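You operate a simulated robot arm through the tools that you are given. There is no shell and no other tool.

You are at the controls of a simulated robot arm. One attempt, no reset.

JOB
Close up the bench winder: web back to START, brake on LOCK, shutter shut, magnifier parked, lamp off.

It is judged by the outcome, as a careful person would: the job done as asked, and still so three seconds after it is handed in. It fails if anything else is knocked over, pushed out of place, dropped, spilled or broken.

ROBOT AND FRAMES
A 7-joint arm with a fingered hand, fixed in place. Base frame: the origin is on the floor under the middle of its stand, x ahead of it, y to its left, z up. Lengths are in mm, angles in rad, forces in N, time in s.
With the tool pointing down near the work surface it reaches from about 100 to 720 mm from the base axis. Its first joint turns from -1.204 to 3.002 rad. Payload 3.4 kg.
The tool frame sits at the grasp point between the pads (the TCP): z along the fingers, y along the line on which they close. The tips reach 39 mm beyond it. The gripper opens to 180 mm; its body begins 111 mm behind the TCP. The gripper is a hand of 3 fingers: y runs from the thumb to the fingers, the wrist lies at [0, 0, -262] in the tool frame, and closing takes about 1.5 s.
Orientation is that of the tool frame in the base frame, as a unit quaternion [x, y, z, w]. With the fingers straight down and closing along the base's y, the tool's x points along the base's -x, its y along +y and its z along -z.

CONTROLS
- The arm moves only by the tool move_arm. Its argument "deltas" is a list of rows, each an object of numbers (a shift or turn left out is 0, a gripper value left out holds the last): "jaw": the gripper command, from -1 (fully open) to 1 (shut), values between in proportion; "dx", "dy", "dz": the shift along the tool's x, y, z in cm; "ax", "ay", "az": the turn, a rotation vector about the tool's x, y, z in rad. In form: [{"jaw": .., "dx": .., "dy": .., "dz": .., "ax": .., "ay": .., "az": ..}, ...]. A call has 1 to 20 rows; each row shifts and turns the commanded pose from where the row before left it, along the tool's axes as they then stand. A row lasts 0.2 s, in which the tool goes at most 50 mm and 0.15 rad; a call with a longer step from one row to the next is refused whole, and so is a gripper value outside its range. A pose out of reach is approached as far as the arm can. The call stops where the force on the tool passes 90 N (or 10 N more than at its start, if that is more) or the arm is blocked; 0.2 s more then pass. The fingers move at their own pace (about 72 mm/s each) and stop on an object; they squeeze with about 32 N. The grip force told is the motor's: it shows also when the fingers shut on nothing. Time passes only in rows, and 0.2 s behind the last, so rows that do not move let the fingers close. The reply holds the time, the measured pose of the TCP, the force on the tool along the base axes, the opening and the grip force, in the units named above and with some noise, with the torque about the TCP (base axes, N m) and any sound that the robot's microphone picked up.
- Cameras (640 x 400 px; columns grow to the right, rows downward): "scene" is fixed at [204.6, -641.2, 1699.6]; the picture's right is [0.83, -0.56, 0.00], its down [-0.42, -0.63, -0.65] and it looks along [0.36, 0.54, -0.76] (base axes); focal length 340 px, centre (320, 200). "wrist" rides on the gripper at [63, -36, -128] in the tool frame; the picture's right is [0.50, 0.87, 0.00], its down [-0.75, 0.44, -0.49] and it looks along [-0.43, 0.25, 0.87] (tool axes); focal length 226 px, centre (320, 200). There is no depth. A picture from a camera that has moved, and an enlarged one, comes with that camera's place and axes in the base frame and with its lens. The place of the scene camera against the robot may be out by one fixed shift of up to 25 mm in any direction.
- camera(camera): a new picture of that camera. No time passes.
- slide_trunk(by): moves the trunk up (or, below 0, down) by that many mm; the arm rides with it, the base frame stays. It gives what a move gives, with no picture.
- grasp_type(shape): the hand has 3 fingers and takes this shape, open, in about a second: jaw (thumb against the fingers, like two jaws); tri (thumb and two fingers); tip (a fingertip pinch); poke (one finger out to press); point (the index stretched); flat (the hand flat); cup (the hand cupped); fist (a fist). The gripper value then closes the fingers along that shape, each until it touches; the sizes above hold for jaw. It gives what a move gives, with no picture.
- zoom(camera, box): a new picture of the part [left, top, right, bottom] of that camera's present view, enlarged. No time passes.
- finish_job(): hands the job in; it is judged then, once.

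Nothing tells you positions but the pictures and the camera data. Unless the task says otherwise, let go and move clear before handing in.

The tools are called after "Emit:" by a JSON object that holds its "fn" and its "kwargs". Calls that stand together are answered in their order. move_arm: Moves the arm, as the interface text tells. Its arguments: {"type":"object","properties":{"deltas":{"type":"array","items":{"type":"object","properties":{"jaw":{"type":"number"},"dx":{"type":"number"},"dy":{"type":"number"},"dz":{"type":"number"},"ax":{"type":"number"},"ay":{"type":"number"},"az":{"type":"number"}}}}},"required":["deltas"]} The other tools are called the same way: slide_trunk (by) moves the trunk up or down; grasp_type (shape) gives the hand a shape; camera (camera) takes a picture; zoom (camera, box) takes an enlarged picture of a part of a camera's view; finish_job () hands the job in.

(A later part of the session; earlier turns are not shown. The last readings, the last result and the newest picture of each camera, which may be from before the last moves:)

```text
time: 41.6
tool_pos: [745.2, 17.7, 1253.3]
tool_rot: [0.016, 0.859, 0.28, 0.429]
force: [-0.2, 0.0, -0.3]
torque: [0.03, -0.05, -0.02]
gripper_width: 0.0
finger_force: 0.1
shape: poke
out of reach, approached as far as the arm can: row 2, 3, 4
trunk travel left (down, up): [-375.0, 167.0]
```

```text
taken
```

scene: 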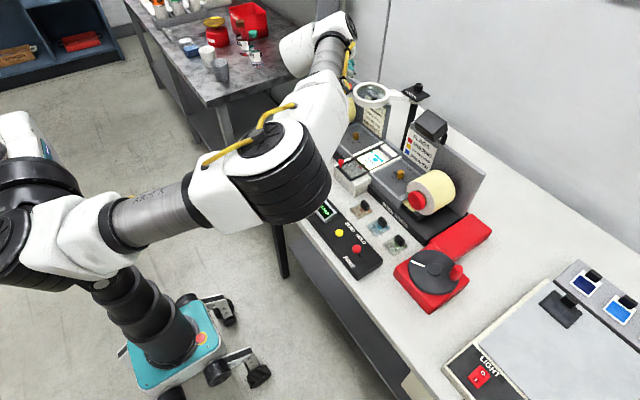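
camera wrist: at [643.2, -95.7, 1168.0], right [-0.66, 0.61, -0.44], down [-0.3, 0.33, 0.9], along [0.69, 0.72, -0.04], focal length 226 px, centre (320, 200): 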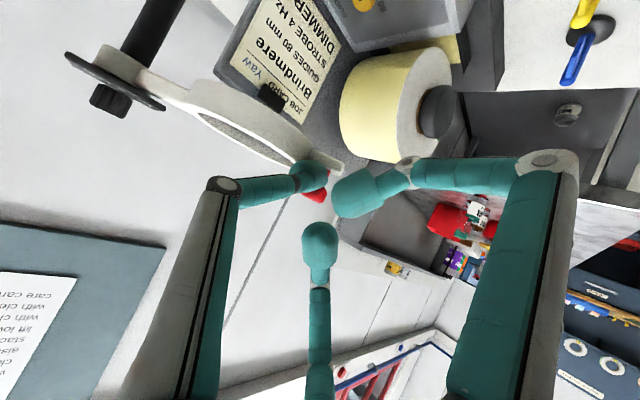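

The limit is the same regardless of roll. This looks like a right arm whose elbow cannot cross inward, so reach to the left comes from pointing the hand left and keeping the wrist near shoulder height. I'll back off, raise the hand, flatten the tilt and lower the trunk, then push the magnifier's rim instead of the knob.

Emit:
{"fn": "move_arm", "kwargs": {"deltas": [{"dx": -1.9, "dy": 0.78, "dz": -3.28}, {"dx": -1.9, "dy": 0.78, "dz": -3.28}, {"dx": -1.9, "dy": 0.78, "dz": -3.28}, {"ax": -0.087, "ay": -0.056, "az": -0.022}, {"ax": -0.087, "ay": -0.056, "az": -0.022}, {"ax": -0.087, "ay": -0.056, "az": -0.022}, {"dx": 0}]}}

Emit:
{"fn": "slide_trunk", "kwargs": {"by": -150}}

Emit:
{"fn": "camera", "kwargs": {"camera": "scene"}}

Emit:
{"fn": "camera", "kwargs": {"camera": "wrist"}}

```text
time: 43.2
tool_pos: [702.0, -24.0, 1354.3]
tool_rot: [-0.046, 0.776, 0.374, 0.507]
force: [-0.1, 0.3, -0.3]
torque: [-0.02, 0.0, 0.01]
gripper_width: 0.1
finger_force: 0.0
shape: poke
trunk travel left (down, up): [-375.0, 167.0]
```

```text
time: 45.0
tool_pos: [700.9, -22.6, 1202.4]
tool_rot: [-0.045, 0.776, 0.373, 0.507]
force: [-0.6, -0.3, 0.1]
torque: [0.0, -0.02, 0.0]
gripper_width: 0.0
finger_force: 0.0
shape: poke
trunk travel left (down, up): [-225.0, 317.0]
```

```text
taken
```

scene: 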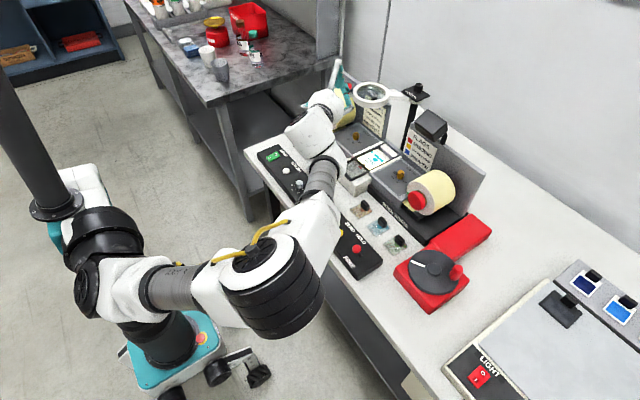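

```text
taken
camera wrist: at [592.1, -109.9, 1159.1], right [-0.63, 0.78, 0.05], down [-0.2, -0.23, 0.95], along [0.75, 0.59, 0.3], focal length 226 px, centre (320, 200)
```

wrist: 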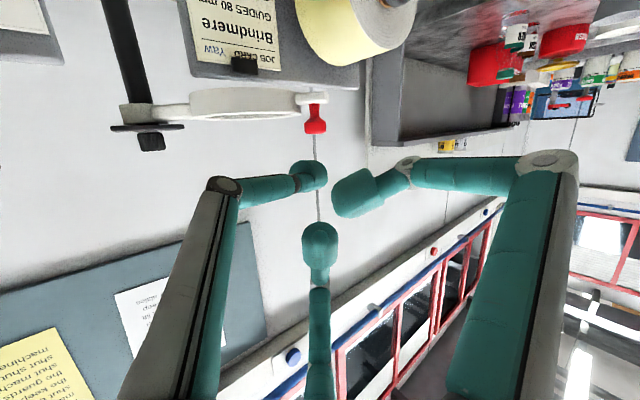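

Now the whole arm is visible, and the magnifier is edge-on in the wrist view with its ring at z of about 1130, near (841, -10). I'll bring the thumb tip to a standoff beside the ring's near rim.

Emit:
{"fn": "move_arm", "kwargs": {"deltas": [{"dx": -0.275, "dy": -2.48, "dz": -2.385}, {"dx": -0.275, "dy": -2.48, "dz": -2.385}, {"dx": 2.0, "dy": -1.3, "dz": 0.5}, {"dx": 2.0, "dy": -1.3, "dz": 0.5}, {"dx": -0.79, "dy": -0.55, "dz": 1.71}, {"dx": -0.79, "dy": -0.55, "dz": 1.71}, {"dx": -0.79, "dy": -0.55, "dz": 1.71}, {"dx": 0}]}}

Emit:
{"fn": "camera", "kwargs": {"camera": "wrist"}}

Emit:
{"fn": "zoom", "kwargs": {"camera": "scene", "box": [300, 60, 460, 160]}}

```text
time: 46.8
tool_pos: [748.9, -77.3, 1142.7]
tool_rot: [-0.046, 0.776, 0.373, 0.506]
force: [-0.5, 0.9, 0.2]
torque: [0.01, 0.04, 0.02]
gripper_width: 0.0
finger_force: 0.0
shape: poke
trunk travel left (down, up): [-225.0, 317.0]
```

```text
taken
camera wrist: at [638.6, -164.9, 1097.8], right [-0.63, 0.78, 0.05], down [-0.2, -0.23, 0.95], along [0.75, 0.59, 0.3], focal length 226 px, centre (320, 200)
```

wrist: 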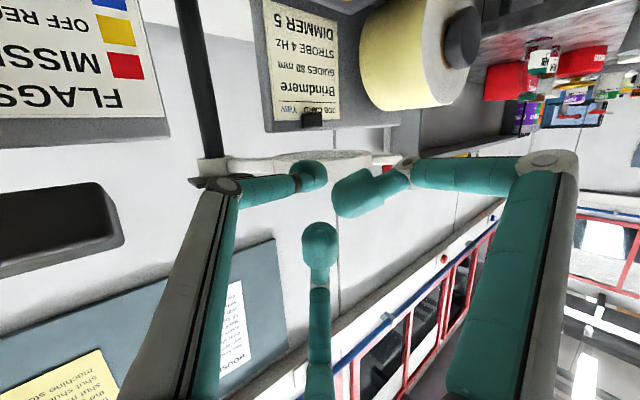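

```text
4.00 times, centred on (380, 110) of scene
camera zoom: at [204.6, -641.2, 1699.6], right [0.83, -0.56, 0.0], down [-0.42, -0.63, -0.65], along [0.36, 0.54, -0.76], focal length 1361 px, centre (80, 560)
```

zoom: 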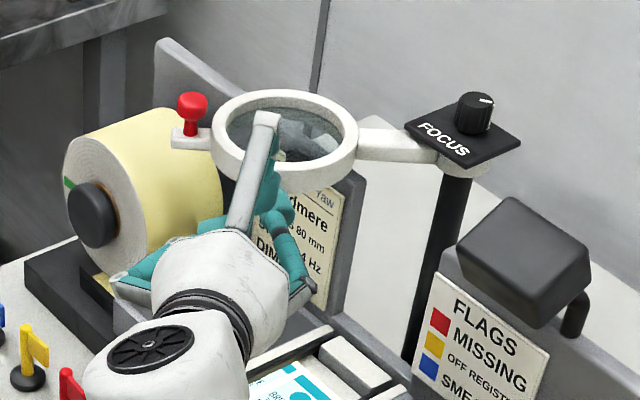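

The thumb is right beside the ring rim. I'll push it along the arc to about 70° and check.

Emit:
{"fn": "move_arm", "kwargs": {"deltas": [{"dx": -0.02, "dy": 0.42, "dz": 1.14}, {"dx": -0.02, "dy": 0.42, "dz": 1.14}, {"dx": -0.02, "dy": 0.42, "dz": 1.14}, {"dx": -0.01, "dy": 0.385, "dz": 1.04}, {"dx": -0.01, "dy": 0.385, "dz": 1.04}]}}

Emit:
{"fn": "camera", "kwargs": {"camera": "wrist"}}

Emit:
{"fn": "zoom", "kwargs": {"camera": "scene", "box": [300, 60, 460, 160]}}

```text
time: 48.0
tool_pos: [782.1, -27.7, 1141.5]
tool_rot: [-0.045, 0.777, 0.373, 0.506]
force: [-0.1, -0.9, 0.0]
torque: [0.03, 0.0, -0.03]
gripper_width: 0.2
finger_force: 0.1
shape: poke
trunk travel left (down, up): [-225.0, 317.0]
```

```text
taken
camera wrist: at [672.1, -115.4, 1097.4], right [-0.63, 0.78, 0.05], down [-0.2, -0.23, 0.95], along [0.75, 0.59, 0.3], focal length 226 px, centre (320, 200)
```

wrist: 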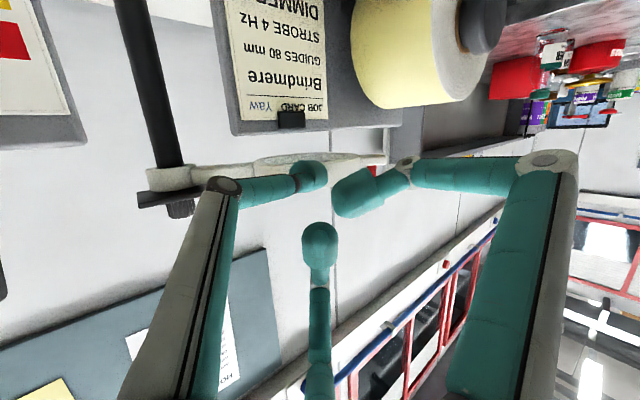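

```text
4.00 times, centred on (380, 110) of scene
camera zoom: at [204.6, -641.2, 1699.6], right [0.83, -0.56, 0.0], down [-0.42, -0.63, -0.65], along [0.36, 0.54, -0.76], focal length 1361 px, centre (80, 560)
```

zoom: 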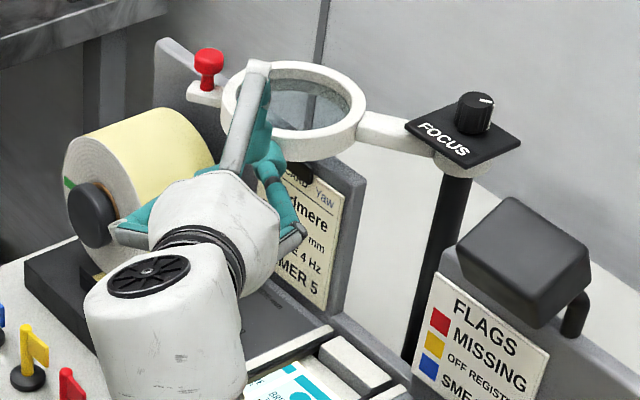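

It's swinging well, to about 70° now. I'll continue to around 90° in small steps.

Emit:
{"fn": "move_arm", "kwargs": {"deltas": [{"dx": -0.12, "dy": 0.23, "dz": 1.08}, {"dx": -0.12, "dy": 0.23, "dz": 1.08}, {"dx": -0.22, "dy": 0.085, "dz": 1.085}, {"dx": -0.22, "dy": 0.085, "dz": 1.085}]}}

Emit:
{"fn": "camera", "kwargs": {"camera": "wrist"}}

Emit:
{"fn": "zoom", "kwargs": {"camera": "scene", "box": [300, 60, 460, 160]}}

```text
time: 49.0
tool_pos: [813.1, 1.8, 1141.0]
tool_rot: [-0.045, 0.776, 0.374, 0.506]
force: [-3.9, 0.5, 0.0]
torque: [-0.02, 0.06, 0.11]
gripper_width: 0.1
finger_force: 0.0
shape: poke
trunk travel left (down, up): [-225.0, 317.0]
```

```text
taken
camera wrist: at [703.5, -85.3, 1097.4], right [-0.63, 0.77, 0.05], down [-0.2, -0.23, 0.95], along [0.75, 0.59, 0.3], focal length 226 px, centre (320, 200)
```

wrist: 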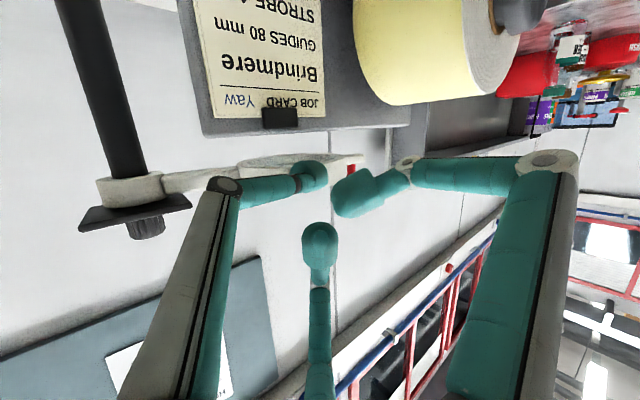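

```text
4.00 times, centred on (380, 110) of scene
camera zoom: at [204.6, -641.2, 1699.6], right [0.83, -0.56, 0.0], down [-0.42, -0.63, -0.65], along [0.36, 0.54, -0.76], focal length 1361 px, centre (80, 560)
```

zoom: 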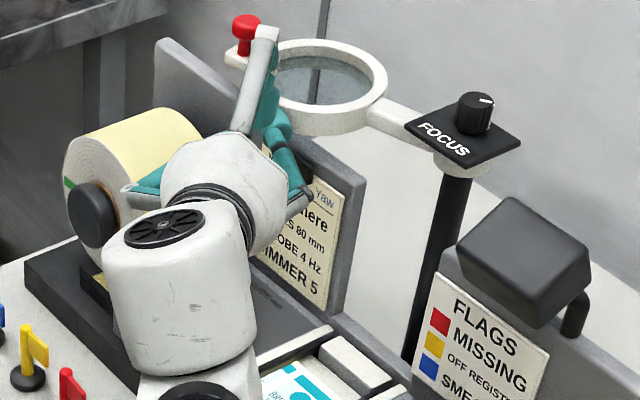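

The magnifier is at about 80–90°, and the push force has risen slightly to 4 N. I'll nudge a bit further to find out whether it has reached a stop.

Emit:
{"fn": "move_arm", "kwargs": {"deltas": [{"dx": -0.25, "dy": -0.05, "dz": 0.6}]}}

Emit:
{"fn": "zoom", "kwargs": {"camera": "scene", "box": [300, 60, 460, 160]}}

```text
time: 49.4
tool_pos: [815.0, 2.9, 1140.4]
tool_rot: [-0.046, 0.777, 0.374, 0.504]
force: [-29.6, -9.9, -8.3]
torque: [-0.18, 0.34, 0.36]
gripper_width: 0.0
finger_force: 0.0
shape: poke
trunk travel left (down, up): [-225.0, 317.0]
```

```text
4.00 times, centred on (380, 110) of scene
camera zoom: at [204.6, -641.2, 1699.6], right [0.83, -0.56, 0.0], down [-0.42, -0.63, -0.65], along [0.36, 0.54, -0.76], focal length 1361 px, centre (80, 560)
```

zoom: 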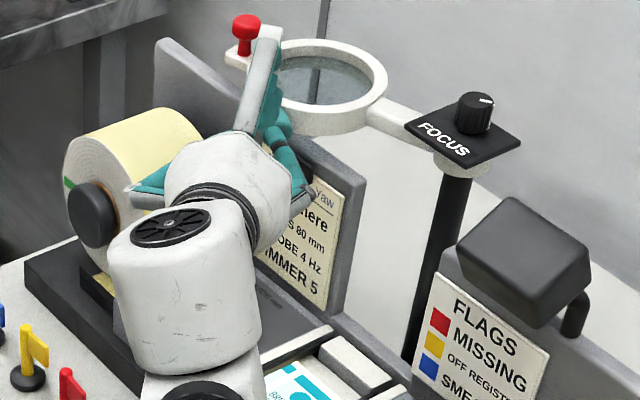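

The force jumped to 30 N, so the magnifier is at its stop. I'll back away and confirm it stays there.

Emit:
{"fn": "move_arm", "kwargs": {"deltas": [{"dx": 0.45, "dy": 0.2, "dz": -1.25}, {"dx": 0.45, "dy": 0.2, "dz": -1.25}, {"dz": -3}, {"dz": -3}, {"dz": -3, "dx": -2}, {"dz": -3, "dx": -2}, {"dx": 0}]}}

Emit:
{"fn": "camera", "kwargs": {"camera": "wrist"}}

Emit:
{"fn": "camera", "kwargs": {"camera": "scene"}}

Emit:
{"fn": "zoom", "kwargs": {"camera": "scene", "box": [300, 60, 460, 160]}}

```text
time: 51.0
tool_pos: [726.0, -95.3, 1198.3]
tool_rot: [-0.044, 0.776, 0.374, 0.506]
force: [0.6, -0.6, -0.8]
torque: [0.0, -0.06, -0.01]
gripper_width: 0.0
finger_force: 0.1
shape: poke
trunk travel left (down, up): [-225.0, 317.0]
```

```text
taken
camera wrist: at [615.8, -182.5, 1154.5], right [-0.63, 0.78, 0.05], down [-0.2, -0.23, 0.95], along [0.75, 0.59, 0.3], focal length 226 px, centre (320, 200)
```

wrist: 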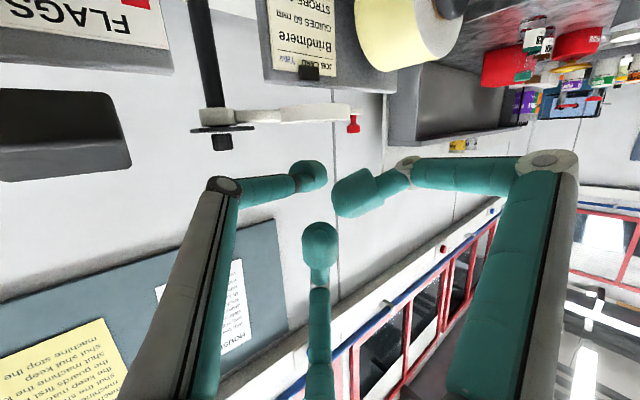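

```text
taken
```

scene: 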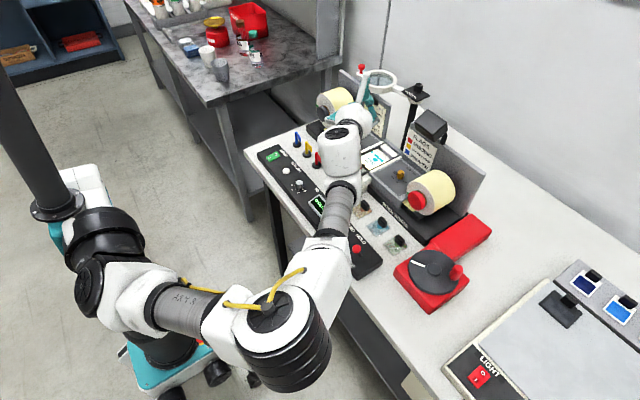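

```text
4.00 times, centred on (380, 110) of scene
camera zoom: at [204.6, -641.2, 1699.6], right [0.83, -0.56, 0.0], down [-0.42, -0.63, -0.65], along [0.36, 0.54, -0.76], focal length 1361 px, centre (80, 560)
```

zoom: 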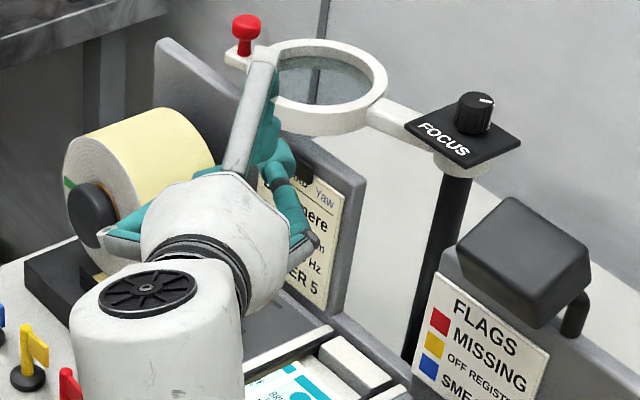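

The magnifier stays parked at its left stop. Next is the crank on the right. I'll retract to free space and re-orient the hand toward it with about 50° tilt and a yaw to the right.

Emit:
{"fn": "move_arm", "kwargs": {"deltas": [{"dx": 0.24, "dy": -0.42, "dz": -3.78}, {"dx": 0.24, "dy": -0.42, "dz": -3.78}, {"dx": 0.24, "dy": -0.42, "dz": -3.78}, {"dx": 0.24, "dy": -0.42, "dz": -3.78}, {"dx": 0.24, "dy": -0.42, "dz": -3.78}, {"dx": 0.24, "dy": -0.42, "dz": -3.78}, {"az": -0.15}, {"az": -0.15}, {"az": -0.15}, {"az": -0.15}, {"ay": 0.122}, {"ay": 0.122}, {"ay": 0.122}, {"ay": 0.122}, {"dx": 0}]}}

Emit:
{"fn": "camera", "kwargs": {"camera": "scene"}}

```text
time: 54.2
tool_pos: [557.3, -249.1, 1220.7]
tool_rot: [-0.313, 0.851, 0.134, 0.4]
force: [-0.1, 0.2, -0.4]
torque: [0.03, 0.0, -0.01]
gripper_width: 0.0
finger_force: 0.1
shape: poke
trunk travel left (down, up): [-225.0, 317.0]
```

```text
taken
```

scene: 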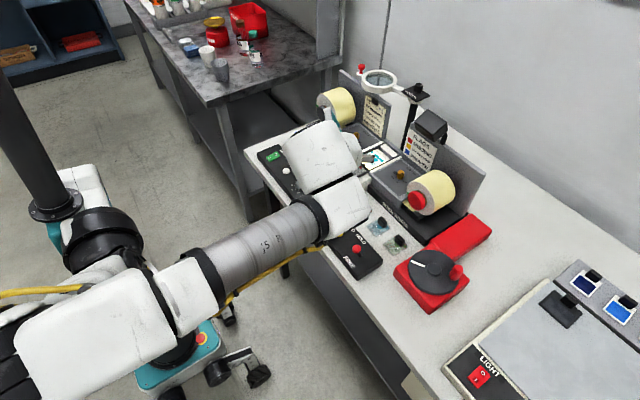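

Emit:
{"fn": "move_arm", "kwargs": {"deltas": [{"ax": 0.1088, "az": 0.0913}, {"ax": 0.1088, "az": 0.0913}, {"ax": 0.1088, "az": 0.0913}, {"ax": 0.1088, "az": 0.0913}, {"ax": 0.1088, "az": 0.0913}, {"ax": 0.1088, "az": 0.0913}, {"ax": 0.1088, "az": 0.0913}, {"ax": 0.1088, "az": 0.0913}, {"dx": 0}]}}

Emit:
{"fn": "camera", "kwargs": {"camera": "scene"}}

Emit:
{"fn": "camera", "kwargs": {"camera": "wrist"}}

```text
time: 56.2
tool_pos: [556.6, -250.3, 1223.5]
tool_rot: [0.195, 0.88, -0.098, 0.421]
force: [0.1, -0.3, -0.4]
torque: [-0.02, 0.01, 0.01]
gripper_width: 0.0
finger_force: 0.0
shape: poke
trunk travel left (down, up): [-225.0, 317.0]
```

```text
taken
```

scene: 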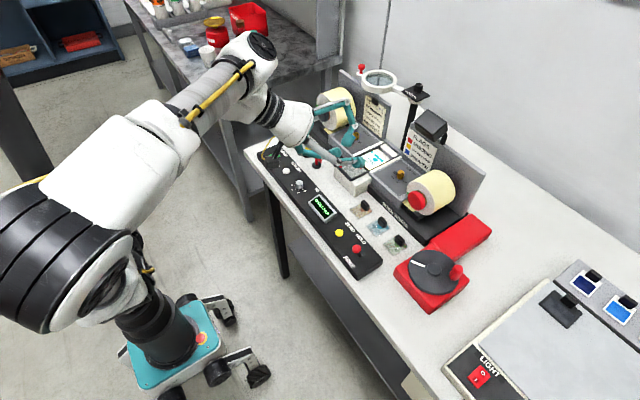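

```text
taken
camera wrist: at [416.9, -224.0, 1254.5], right [0.08, 0.91, -0.4], down [0.27, 0.36, 0.89], along [0.96, -0.18, -0.21], focal length 226 px, centre (320, 200)
```

wrist: 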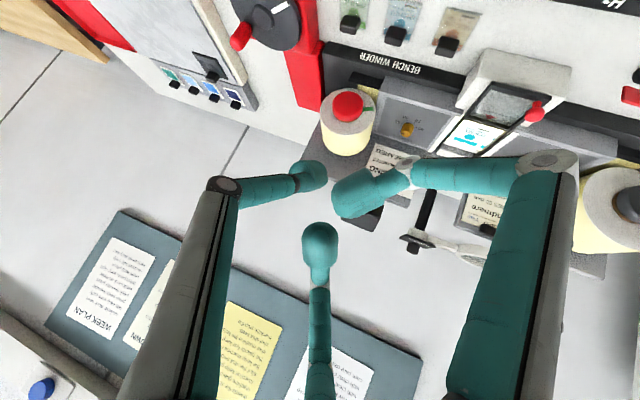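

Good posture, no limits. I'll move over toward the crank and reduce the tilt for a better look down at it.

Emit:
{"fn": "move_arm", "kwargs": {"deltas": [{"dx": -0.29, "dy": -2.88, "dz": 2.73}, {"dx": -0.29, "dy": -2.88, "dz": 2.73}, {"dx": -0.29, "dy": -2.88, "dz": 2.73}, {"dx": -0.29, "dy": -2.88, "dz": 2.73}, {"dx": -0.29, "dy": -2.88, "dz": 2.73}, {"ay": 0.12}, {"ay": 0.12}, {"ay": 0.12}, {"dx": 0}]}}

Emit:
{"fn": "camera", "kwargs": {"camera": "wrist"}}

Emit:
{"fn": "camera", "kwargs": {"camera": "scene"}}

```text
time: 58.2
tool_pos: [601.4, -427.8, 1150.4]
tool_rot: [0.209, 0.942, -0.061, 0.255]
force: [-0.5, 0.3, 0.2]
torque: [-0.02, -0.01, -0.01]
gripper_width: 0.1
finger_force: 0.0
shape: poke
trunk travel left (down, up): [-225.0, 317.0]
```

```text
taken
camera wrist: at [478.4, -411.8, 1228.1], right [-0.02, 0.97, -0.26], down [0.55, 0.23, 0.8], along [0.83, -0.12, -0.54], focal length 226 px, centre (320, 200)
```

wrist: 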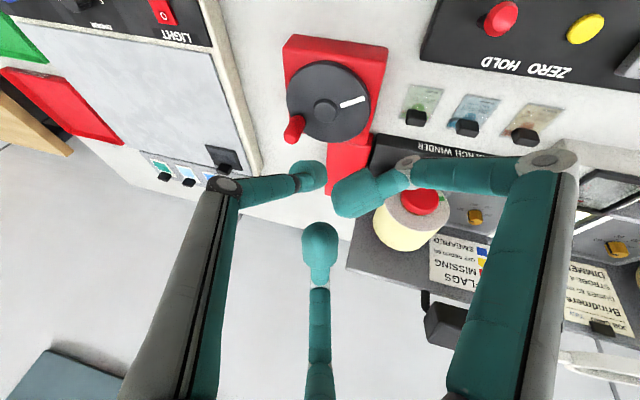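

```text
taken
```

scene: 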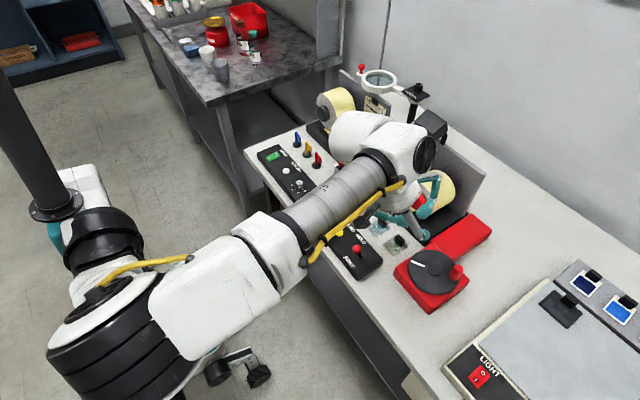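

Excellent view of the crank. I'll zoom in to measure it.

Emit:
{"fn": "zoom", "kwargs": {"camera": "wrist", "box": [260, 20, 420, 160]}}

Emit:
{"fn": "zoom", "kwargs": {"camera": "scene", "box": [380, 200, 500, 320]}}

Emit:
{"fn": "zoom", "kwargs": {"camera": "wrist", "box": [420, 0, 640, 140]}}

```text
2.86 times, centred on (340, 90) of wrist
camera zoom: at [478.4, -411.8, 1228.1], right [-0.02, 0.97, -0.26], down [0.55, 0.23, 0.8], along [0.83, -0.12, -0.54], focal length 646 px, centre (263, 514)
```

zoom: 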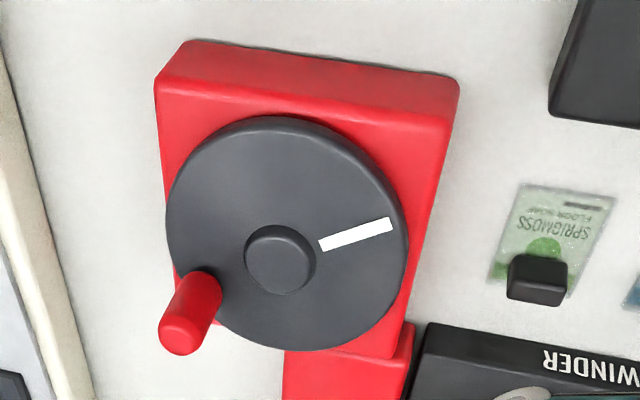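

```text
3.33 times, centred on (440, 260) of scene
camera zoom: at [204.6, -641.2, 1699.6], right [0.83, -0.56, 0.0], down [-0.42, -0.63, -0.65], along [0.36, 0.54, -0.76], focal length 1134 px, centre (-80, 0)
```

zoom: 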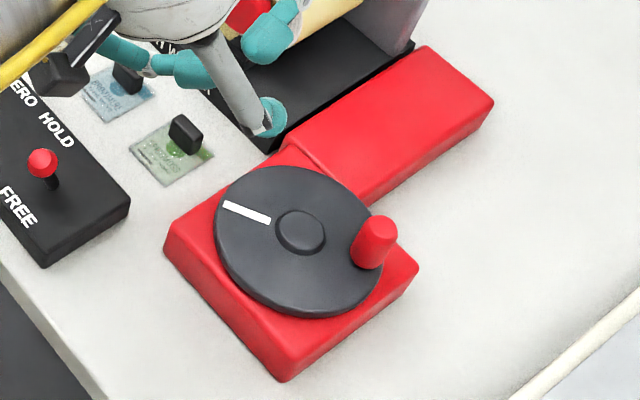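

```text
2.86 times, centred on (530, 70) of wrist
camera zoom: at [478.4, -411.8, 1228.1], right [-0.02, 0.97, -0.26], down [0.55, 0.23, 0.8], along [0.83, -0.12, -0.54], focal length 646 px, centre (-280, 571)
```

zoom: 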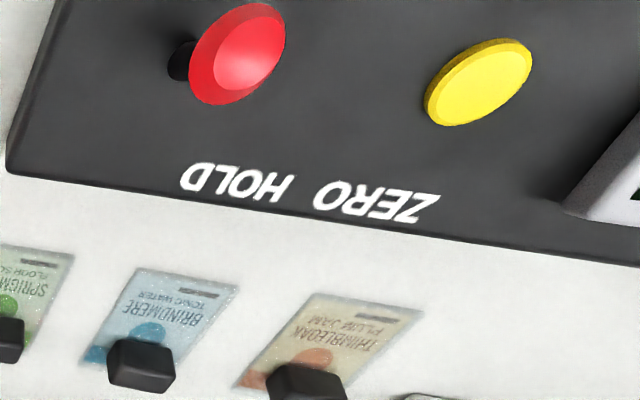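

Triangulated: hub at (669, -469), disc top z about 955, handle top at (693, -508, 998), about 22 mm across. I'll grip the handle so I can turn it precisely either way. First I'll open the fingers to around 80 mm and move above it.

Emit:
{"fn": "move_arm", "kwargs": {"deltas": [{"jaw": 0.11}, {"jaw": 0.11}, {"jaw": 0.11}, {"jaw": 0.11}, {"dx": -1.62, "dy": -0.81, "dz": 2.85}, {"dx": -1.62, "dy": -0.81, "dz": 2.85}, {"dx": -1.62, "dy": -0.81, "dz": 2.85}, {"dx": -1.62, "dy": -0.81, "dz": 2.85}, {"dx": 0}]}}

Emit:
{"fn": "camera", "kwargs": {"camera": "wrist"}}

Emit:
{"fn": "zoom", "kwargs": {"camera": "scene", "box": [360, 180, 520, 320]}}

```text
time: 60.2
tool_pos: [690.9, -506.5, 1084.6]
tool_rot: [0.208, 0.942, -0.061, 0.257]
force: [-0.6, 0.5, 0.4]
torque: [-0.02, -0.03, 0.02]
gripper_width: 77.8
finger_force: 0.1
shape: jaw
trunk travel left (down, up): [-225.0, 317.0]
```

```text
taken
camera wrist: at [568.5, -489.6, 1162.8], right [-0.02, 0.96, -0.26], down [0.55, 0.23, 0.8], along [0.84, -0.13, -0.53], focal length 226 px, centre (320, 200)
```

wrist: 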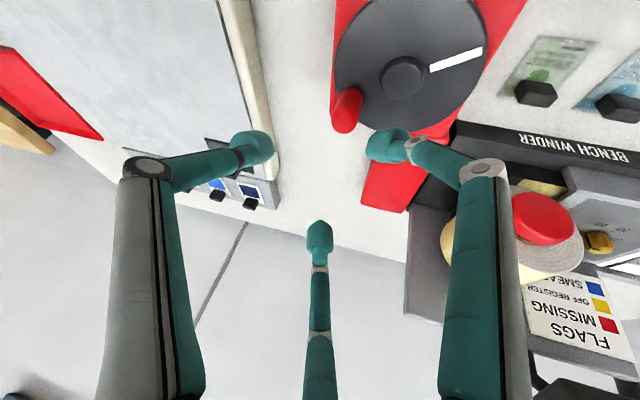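

```text
2.86 times, centred on (440, 250) of scene
camera zoom: at [204.6, -641.2, 1699.6], right [0.83, -0.56, 0.0], down [-0.42, -0.63, -0.65], along [0.36, 0.54, -0.76], focal length 972 px, centre (-23, 57)
```

zoom: 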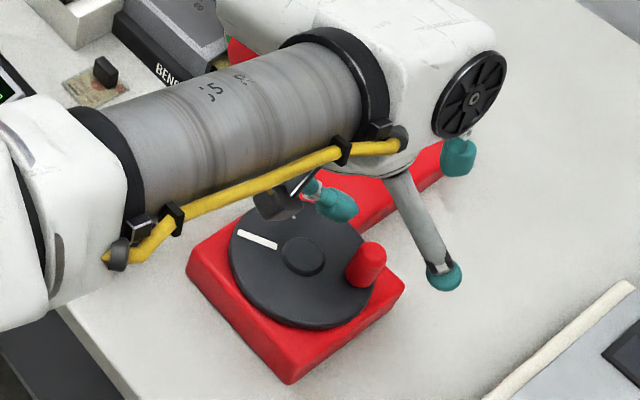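

The three fingers close toward the centre and will cage the handle nicely. I'll reduce the tilt to about 15°, then descend partway and check.

Emit:
{"fn": "move_arm", "kwargs": {"deltas": [{"ay": 0.13}, {"ay": 0.13}, {"dx": 0}]}}

Emit:
{"fn": "camera", "kwargs": {"camera": "wrist"}}

```text
time: 61.0
tool_pos: [689.9, -507.6, 1084.7]
tool_rot: [0.215, 0.967, -0.033, 0.132]
force: [-0.2, -0.4, -0.3]
torque: [0.0, 0.0, 0.0]
gripper_width: 77.9
finger_force: 0.1
shape: jaw
trunk travel left (down, up): [-225.0, 317.0]
```

```text
taken
camera wrist: at [590.1, -499.9, 1191.4], right [-0.07, 0.99, -0.14], down [0.72, 0.15, 0.67], along [0.69, -0.06, -0.73], focal length 226 px, centre (320, 200)
```

wrist: 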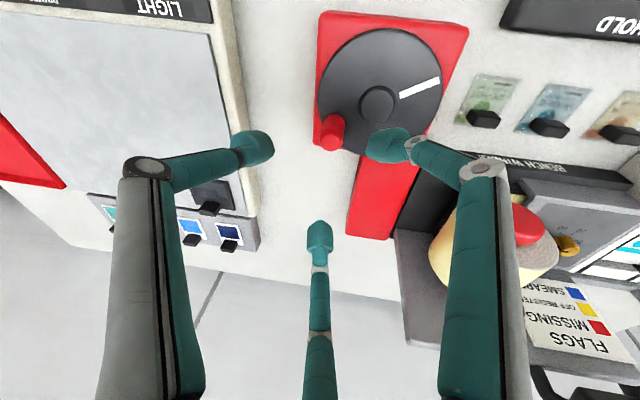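

The handle is centred between the fingers as predicted. I'll descend to about z 1012 and check before closing.

Emit:
{"fn": "move_arm", "kwargs": {"deltas": [{"dx": 0.65, "dz": 2.32}, {"dx": 0.65, "dz": 2.32}, {"dx": 0.65, "dz": 2.32}, {"dx": 0}]}}

Emit:
{"fn": "camera", "kwargs": {"camera": "wrist"}}

Emit:
{"fn": "zoom", "kwargs": {"camera": "scene", "box": [380, 200, 500, 320]}}

```text
time: 62.0
tool_pos: [689.5, -505.8, 1014.0]
tool_rot: [0.215, 0.967, -0.035, 0.133]
force: [-1.1, 0.7, 9.7]
torque: [0.28, 0.23, 0.04]
gripper_width: 77.0
finger_force: 0.0
shape: jaw
trunk travel left (down, up): [-225.0, 317.0]
```

```text
taken
camera wrist: at [589.2, -499.1, 1120.0], right [-0.07, 0.99, -0.14], down [0.72, 0.15, 0.67], along [0.69, -0.06, -0.72], focal length 226 px, centre (320, 200)
```

wrist: 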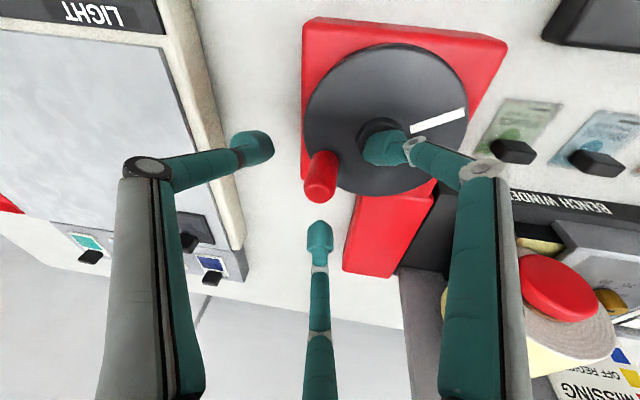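

```text
3.33 times, centred on (440, 260) of scene
camera zoom: at [204.6, -641.2, 1699.6], right [0.83, -0.56, 0.0], down [-0.42, -0.63, -0.65], along [0.36, 0.54, -0.76], focal length 1134 px, centre (-80, 0)
```

zoom: 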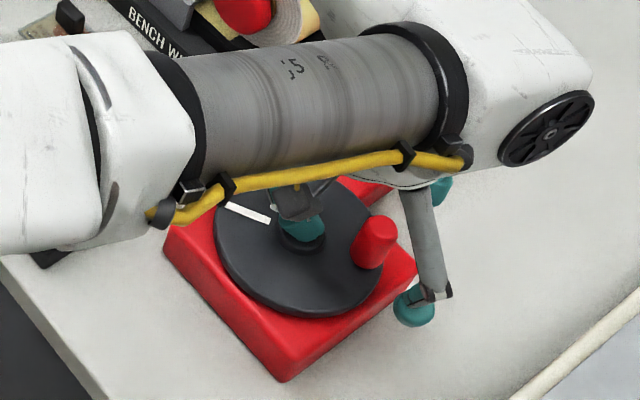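

One fingertip touched the hub dome lightly, at 10 N. I'll raise a few mm and close the fingers partly around the handle.

Emit:
{"fn": "move_arm", "kwargs": {"deltas": [{"dx": -0.14, "dz": -0.5}, {"jaw": 0.5}, {"jaw": 0.5}, {"jaw": 0.6}, {"jaw": 0.6}, {"jaw": 0.6}]}}

Emit:
{"fn": "camera", "kwargs": {"camera": "wrist"}}

Emit:
{"fn": "zoom", "kwargs": {"camera": "scene", "box": [380, 200, 500, 320]}}

```text
time: 63.4
tool_pos: [689.8, -507.7, 1016.4]
tool_rot: [0.215, 0.967, -0.035, 0.131]
force: [0.5, 0.0, -0.3]
torque: [-0.01, 0.0, 0.03]
gripper_width: 35.4
finger_force: 0.1
shape: tri
trunk travel left (down, up): [-225.0, 317.0]
```

```text
taken
camera wrist: at [589.9, -500.4, 1123.5], right [-0.07, 0.99, -0.14], down [0.73, 0.15, 0.67], along [0.68, -0.06, -0.73], focal length 226 px, centre (320, 200)
```

wrist: 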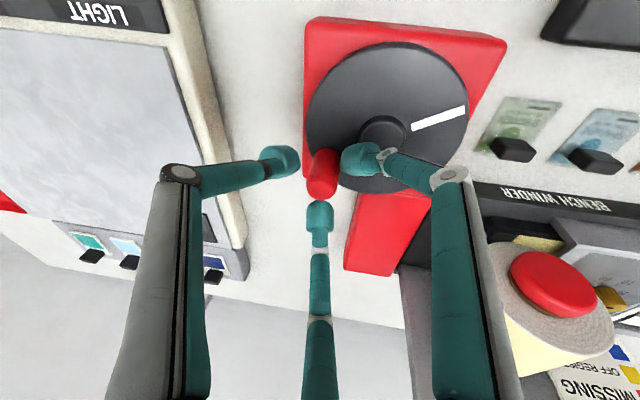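

```text
3.33 times, centred on (440, 260) of scene
camera zoom: at [204.6, -641.2, 1699.6], right [0.83, -0.56, 0.0], down [-0.42, -0.63, -0.65], along [0.36, 0.54, -0.76], focal length 1134 px, centre (-80, 0)
```

zoom: 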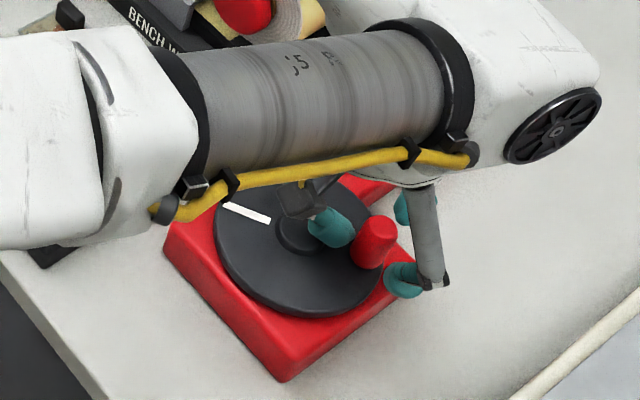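

The handle is caged between the three fingers. I'll record the current window and counter view, then centre on the handle and try a small counter-clockwise turn.

Emit:
{"fn": "camera", "kwargs": {"camera": "scene"}}

Emit:
{"fn": "zoom", "kwargs": {"camera": "scene", "box": [300, 130, 420, 230]}}

```text
taken
```

scene: 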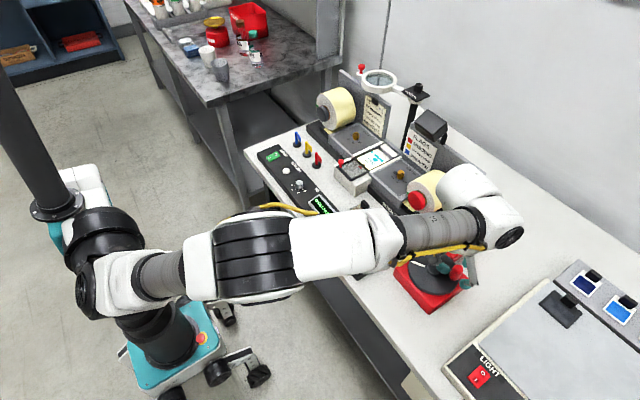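

```text
4.00 times, centred on (360, 180) of scene
camera zoom: at [204.6, -641.2, 1699.6], right [0.83, -0.56, 0.0], down [-0.42, -0.63, -0.65], along [0.36, 0.54, -0.76], focal length 1361 px, centre (160, 280)
```

zoom: 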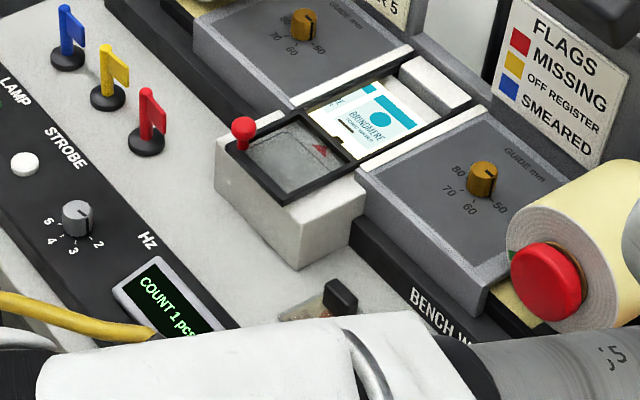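

The window, the counter and the roll's green mark are all visible from the scene camera. Now I'll turn about 30° counter-clockwise.

Emit:
{"fn": "move_arm", "kwargs": {"deltas": [{"dx": 0.61, "dy": -0.09, "dz": 0.04, "jaw": 0.68}, {"jaw": 0.68}, {"dx": -0.42, "dy": 0.76, "dz": 0.11}, {"dx": -0.27, "dy": 0.785, "dz": 0.07}, {"dx": -0.14, "dy": 0.81, "dz": 0.03}, {"dx": 0}]}}

Emit:
{"fn": "zoom", "kwargs": {"camera": "scene", "box": [300, 130, 420, 230]}}

Emit:
{"fn": "camera", "kwargs": {"camera": "wrist"}}

```text
time: 64.8
tool_pos: [702.1, -487.2, 1015.3]
tool_rot: [0.214, 0.967, -0.034, 0.131]
force: [-0.2, 0.2, 0.7]
torque: [0.0, -0.04, -0.03]
gripper_width: 28.2
finger_force: 0.1
shape: tri
trunk travel left (down, up): [-225.0, 317.0]
```

```text
4.00 times, centred on (360, 180) of scene
camera zoom: at [204.6, -641.2, 1699.6], right [0.83, -0.56, 0.0], down [-0.42, -0.63, -0.65], along [0.36, 0.54, -0.76], focal length 1361 px, centre (160, 280)
```

zoom: 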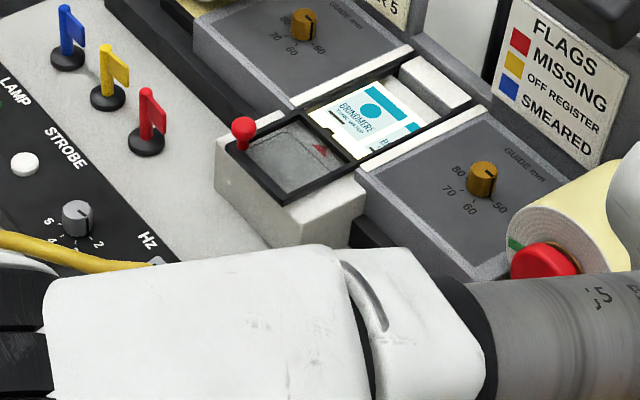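

```text
taken
camera wrist: at [602.5, -479.7, 1122.0], right [-0.07, 0.99, -0.14], down [0.73, 0.15, 0.67], along [0.69, -0.06, -0.73], focal length 226 px, centre (320, 200)
```

wrist: 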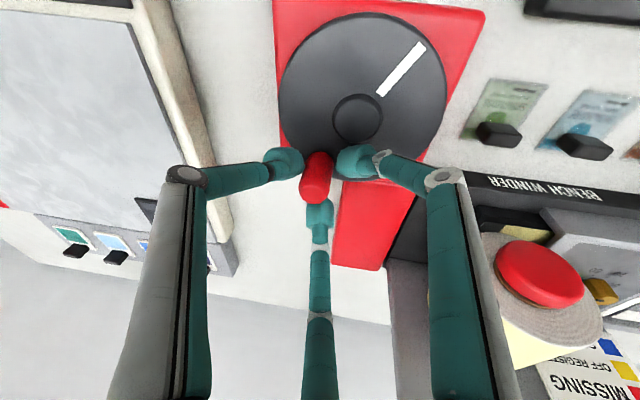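

The crank turns easily, and the web label shifted left (toward +y). I'll look closely at the window.

Emit:
{"fn": "zoom", "kwargs": {"camera": "scene", "box": [350, 140, 410, 178]}}

Emit:
{"fn": "camera", "kwargs": {"camera": "scene"}}

```text
10.53 times, centred on (380, 159) of scene
camera zoom: at [204.6, -641.2, 1699.6], right [0.83, -0.56, 0.0], down [-0.42, -0.63, -0.65], along [0.36, 0.54, -0.76], focal length 3582 px, centre (-312, 632)
```

zoom: 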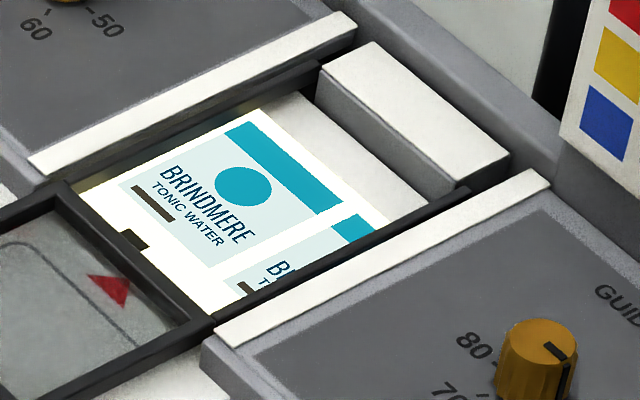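

```text
taken
```

scene: 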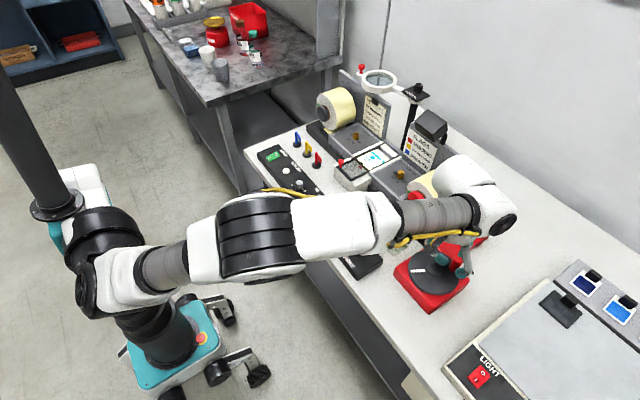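

The label moved toward the left roll and another label followed from the right: about 13 mm of web for 30° of crank. I'll turn another 40° the same way and look again.

Emit:
{"fn": "move_arm", "kwargs": {"deltas": [{"dx": 0.004, "dy": 0.837, "dz": -0.01}, {"dx": 0.134, "dy": 0.817, "dz": -0.04}, {"dx": 0.273, "dy": 0.772, "dz": -0.08}, {"dx": 0.395, "dy": 0.712, "dz": -0.116}, {"dx": 0}]}}

Emit:
{"fn": "zoom", "kwargs": {"camera": "scene", "box": [350, 140, 410, 178]}}

Emit:
{"fn": "camera", "kwargs": {"camera": "wrist"}}

Emit:
{"fn": "camera", "kwargs": {"camera": "scene"}}

```text
time: 66.0
tool_pos: [707.7, -456.3, 1015.2]
tool_rot: [0.216, 0.967, -0.034, 0.131]
force: [-0.5, -0.3, -0.1]
torque: [0.01, -0.02, -0.01]
gripper_width: 28.5
finger_force: 0.0
shape: tri
trunk travel left (down, up): [-225.0, 317.0]
```

```text
10.53 times, centred on (380, 159) of scene
camera zoom: at [204.6, -641.2, 1699.6], right [0.83, -0.56, 0.0], down [-0.42, -0.63, -0.65], along [0.36, 0.54, -0.76], focal length 3582 px, centre (-312, 632)
```

zoom: 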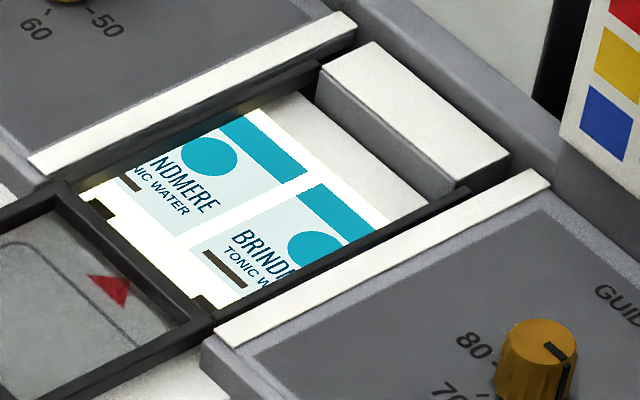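

```text
taken
camera wrist: at [607.8, -448.6, 1121.3], right [-0.07, 0.99, -0.14], down [0.73, 0.15, 0.67], along [0.68, -0.06, -0.73], focal length 226 px, centre (320, 200)
```

wrist: 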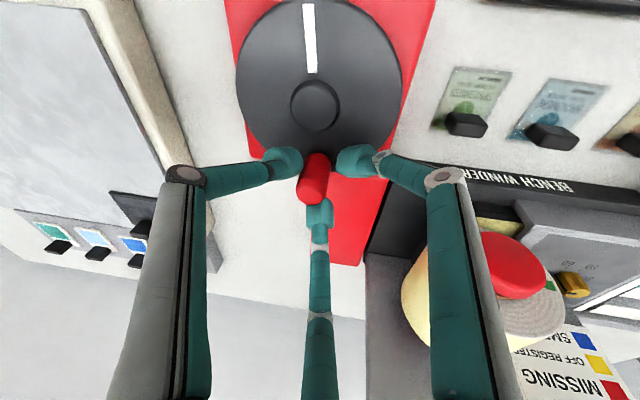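

```text
taken
```

scene: 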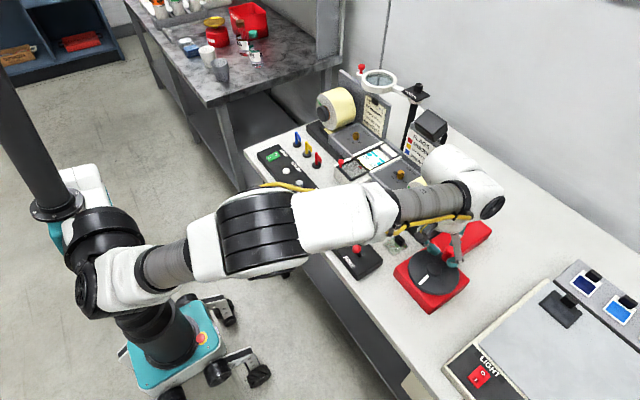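

It's tracking well, at about 120° of crank per label. I'll continue counter-clockwise.

Emit:
{"fn": "move_arm", "kwargs": {"deltas": [{"dx": 0.518, "dy": 0.631, "dz": -0.149}, {"dx": 0.61, "dy": 0.53, "dz": -0.174}, {"dx": 0.687, "dy": 0.416, "dz": -0.195}, {"dx": 0.754, "dy": 0.284, "dz": -0.213}, {"dx": 0.775, "dy": 0.142, "dz": -0.218}, {"dx": 0}]}}

Emit:
{"fn": "zoom", "kwargs": {"camera": "scene", "box": [350, 140, 410, 178]}}

Emit:
{"fn": "camera", "kwargs": {"camera": "wrist"}}

Emit:
{"fn": "camera", "kwargs": {"camera": "scene"}}

```text
time: 67.4
tool_pos: [684.3, -422.3, 1012.9]
tool_rot: [0.216, 0.967, -0.035, 0.131]
force: [-0.2, 0.2, 0.6]
torque: [0.01, 0.02, -0.01]
gripper_width: 28.2
finger_force: 0.1
shape: tri
trunk travel left (down, up): [-225.0, 317.0]
```

```text
10.53 times, centred on (380, 159) of scene
camera zoom: at [204.6, -641.2, 1699.6], right [0.83, -0.56, 0.0], down [-0.42, -0.63, -0.65], along [0.36, 0.54, -0.76], focal length 3582 px, centre (-312, 632)
```

zoom: 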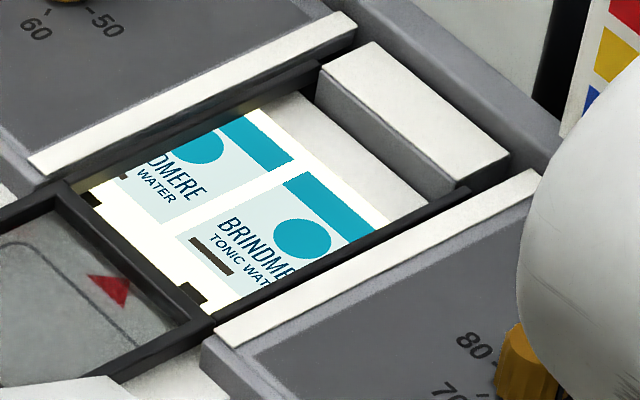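

```text
taken
camera wrist: at [585.2, -416.0, 1120.9], right [-0.07, 0.99, -0.14], down [0.73, 0.15, 0.67], along [0.68, -0.06, -0.73], focal length 226 px, centre (320, 200)
```

wrist: 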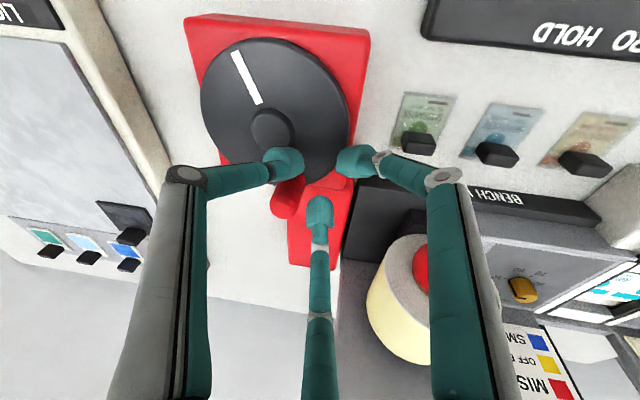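

```text
taken
```

scene: 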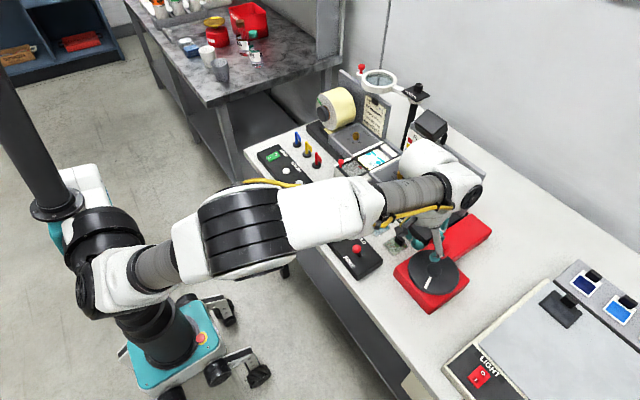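

The handle slipped out of the loose cage at about 18°. I'll lift, re-centre over the handle at roughly (711, -455), lower again, and this time grip it fully.

Emit:
{"fn": "move_arm", "kwargs": {"deltas": [{"dx": -0.54, "dz": -1.93}, {"dx": -0.54, "dz": -1.93}, {"jaw": 0.2}, {"jaw": 0.2}, {"dx": -1.46, "dy": -0.89, "dz": 0.42}, {"dx": -1.46, "dy": -0.89, "dz": 0.42}, {"dx": 0}]}}

Emit:
{"fn": "camera", "kwargs": {"camera": "wrist"}}

```text
time: 69.0
tool_pos: [705.0, -452.3, 1054.7]
tool_rot: [0.215, 0.967, -0.035, 0.132]
force: [-0.1, 0.7, -0.3]
torque: [0.01, 0.02, 0.01]
gripper_width: 69.3
finger_force: 0.0
shape: jaw
trunk travel left (down, up): [-225.0, 317.0]
```

```text
taken
camera wrist: at [604.7, -444.7, 1161.7], right [-0.07, 0.99, -0.14], down [0.73, 0.15, 0.67], along [0.69, -0.06, -0.73], focal length 226 px, centre (320, 200)
```

wrist: 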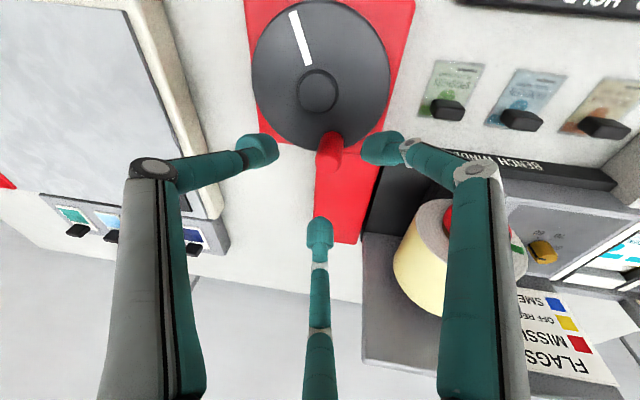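

Emit:
{"fn": "move_arm", "kwargs": {"deltas": [{"dx": 0.45, "dy": 0.145, "dz": 1.9}, {"dx": 0.45, "dy": 0.145, "dz": 1.9}, {"jaw": 0.62}, {"jaw": 0.62}, {"jaw": 0.62}, {"dx": 0.22, "dz": 0.77}, {"dx": 0}]}}

Emit:
{"fn": "camera", "kwargs": {"camera": "wrist"}}

```text
time: 70.6
tool_pos: [707.0, -449.6, 1007.7]
tool_rot: [0.215, 0.967, -0.034, 0.131]
force: [0.1, -0.4, 0.1]
torque: [0.01, -0.01, 0.02]
gripper_width: 33.4
finger_force: 0.0
shape: tri
trunk travel left (down, up): [-225.0, 317.0]
```

```text
taken
camera wrist: at [607.5, -442.9, 1114.4], right [-0.07, 0.99, -0.14], down [0.73, 0.15, 0.67], along [0.69, -0.06, -0.73], focal length 226 px, centre (320, 200)
```

wrist: 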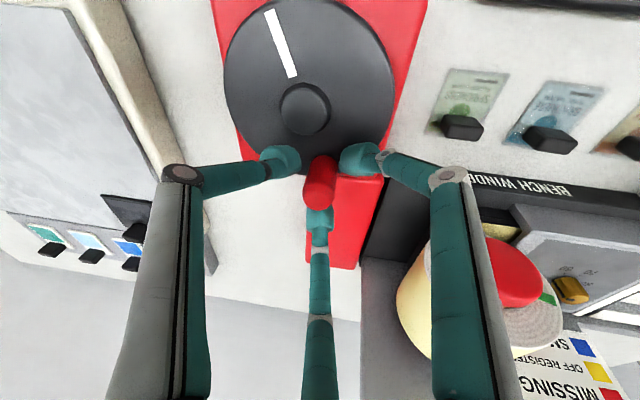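

The handle is inside the fingers. Gripping now.

Emit:
{"fn": "move_arm", "kwargs": {"deltas": [{"jaw": 1}, {"jaw": 1}, {"jaw": 1}, {"jaw": 1}]}}

Emit:
{"fn": "zoom", "kwargs": {"camera": "wrist", "box": [220, 60, 420, 260]}}

Emit:
{"fn": "zoom", "kwargs": {"camera": "scene", "box": [350, 140, 410, 178]}}

```text
time: 71.6
tool_pos: [708.4, -449.7, 1006.1]
tool_rot: [0.215, 0.967, -0.034, 0.131]
force: [-1.2, 0.9, -3.5]
torque: [0.0, 0.11, 0.0]
gripper_width: 15.8
finger_force: 31.7
shape: tri
trunk travel left (down, up): [-225.0, 317.0]
```

```text
2.00 times, centred on (320, 160) of wrist
camera zoom: at [607.7, -443.2, 1113.6], right [-0.07, 0.99, -0.14], down [0.73, 0.15, 0.67], along [0.68, -0.06, -0.73], focal length 452 px, centre (320, 280)
```

zoom: 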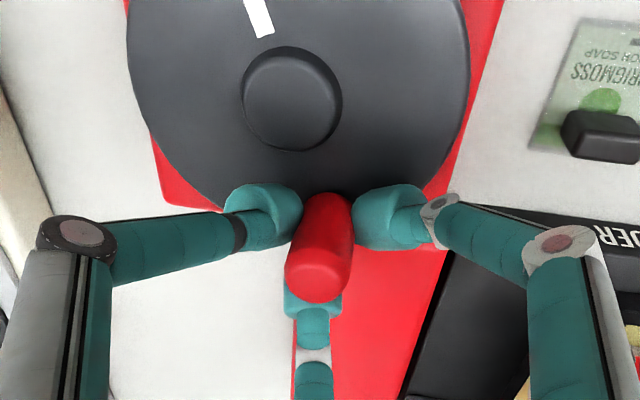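

```text
10.53 times, centred on (380, 159) of scene
camera zoom: at [204.6, -641.2, 1699.6], right [0.83, -0.56, 0.0], down [-0.42, -0.63, -0.65], along [0.36, 0.54, -0.76], focal length 3582 px, centre (-312, 632)
```

zoom: 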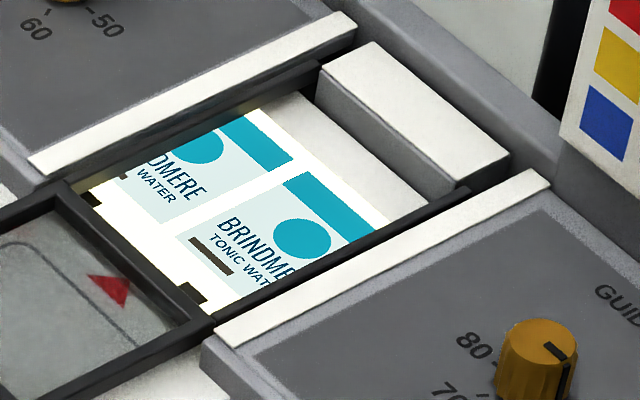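

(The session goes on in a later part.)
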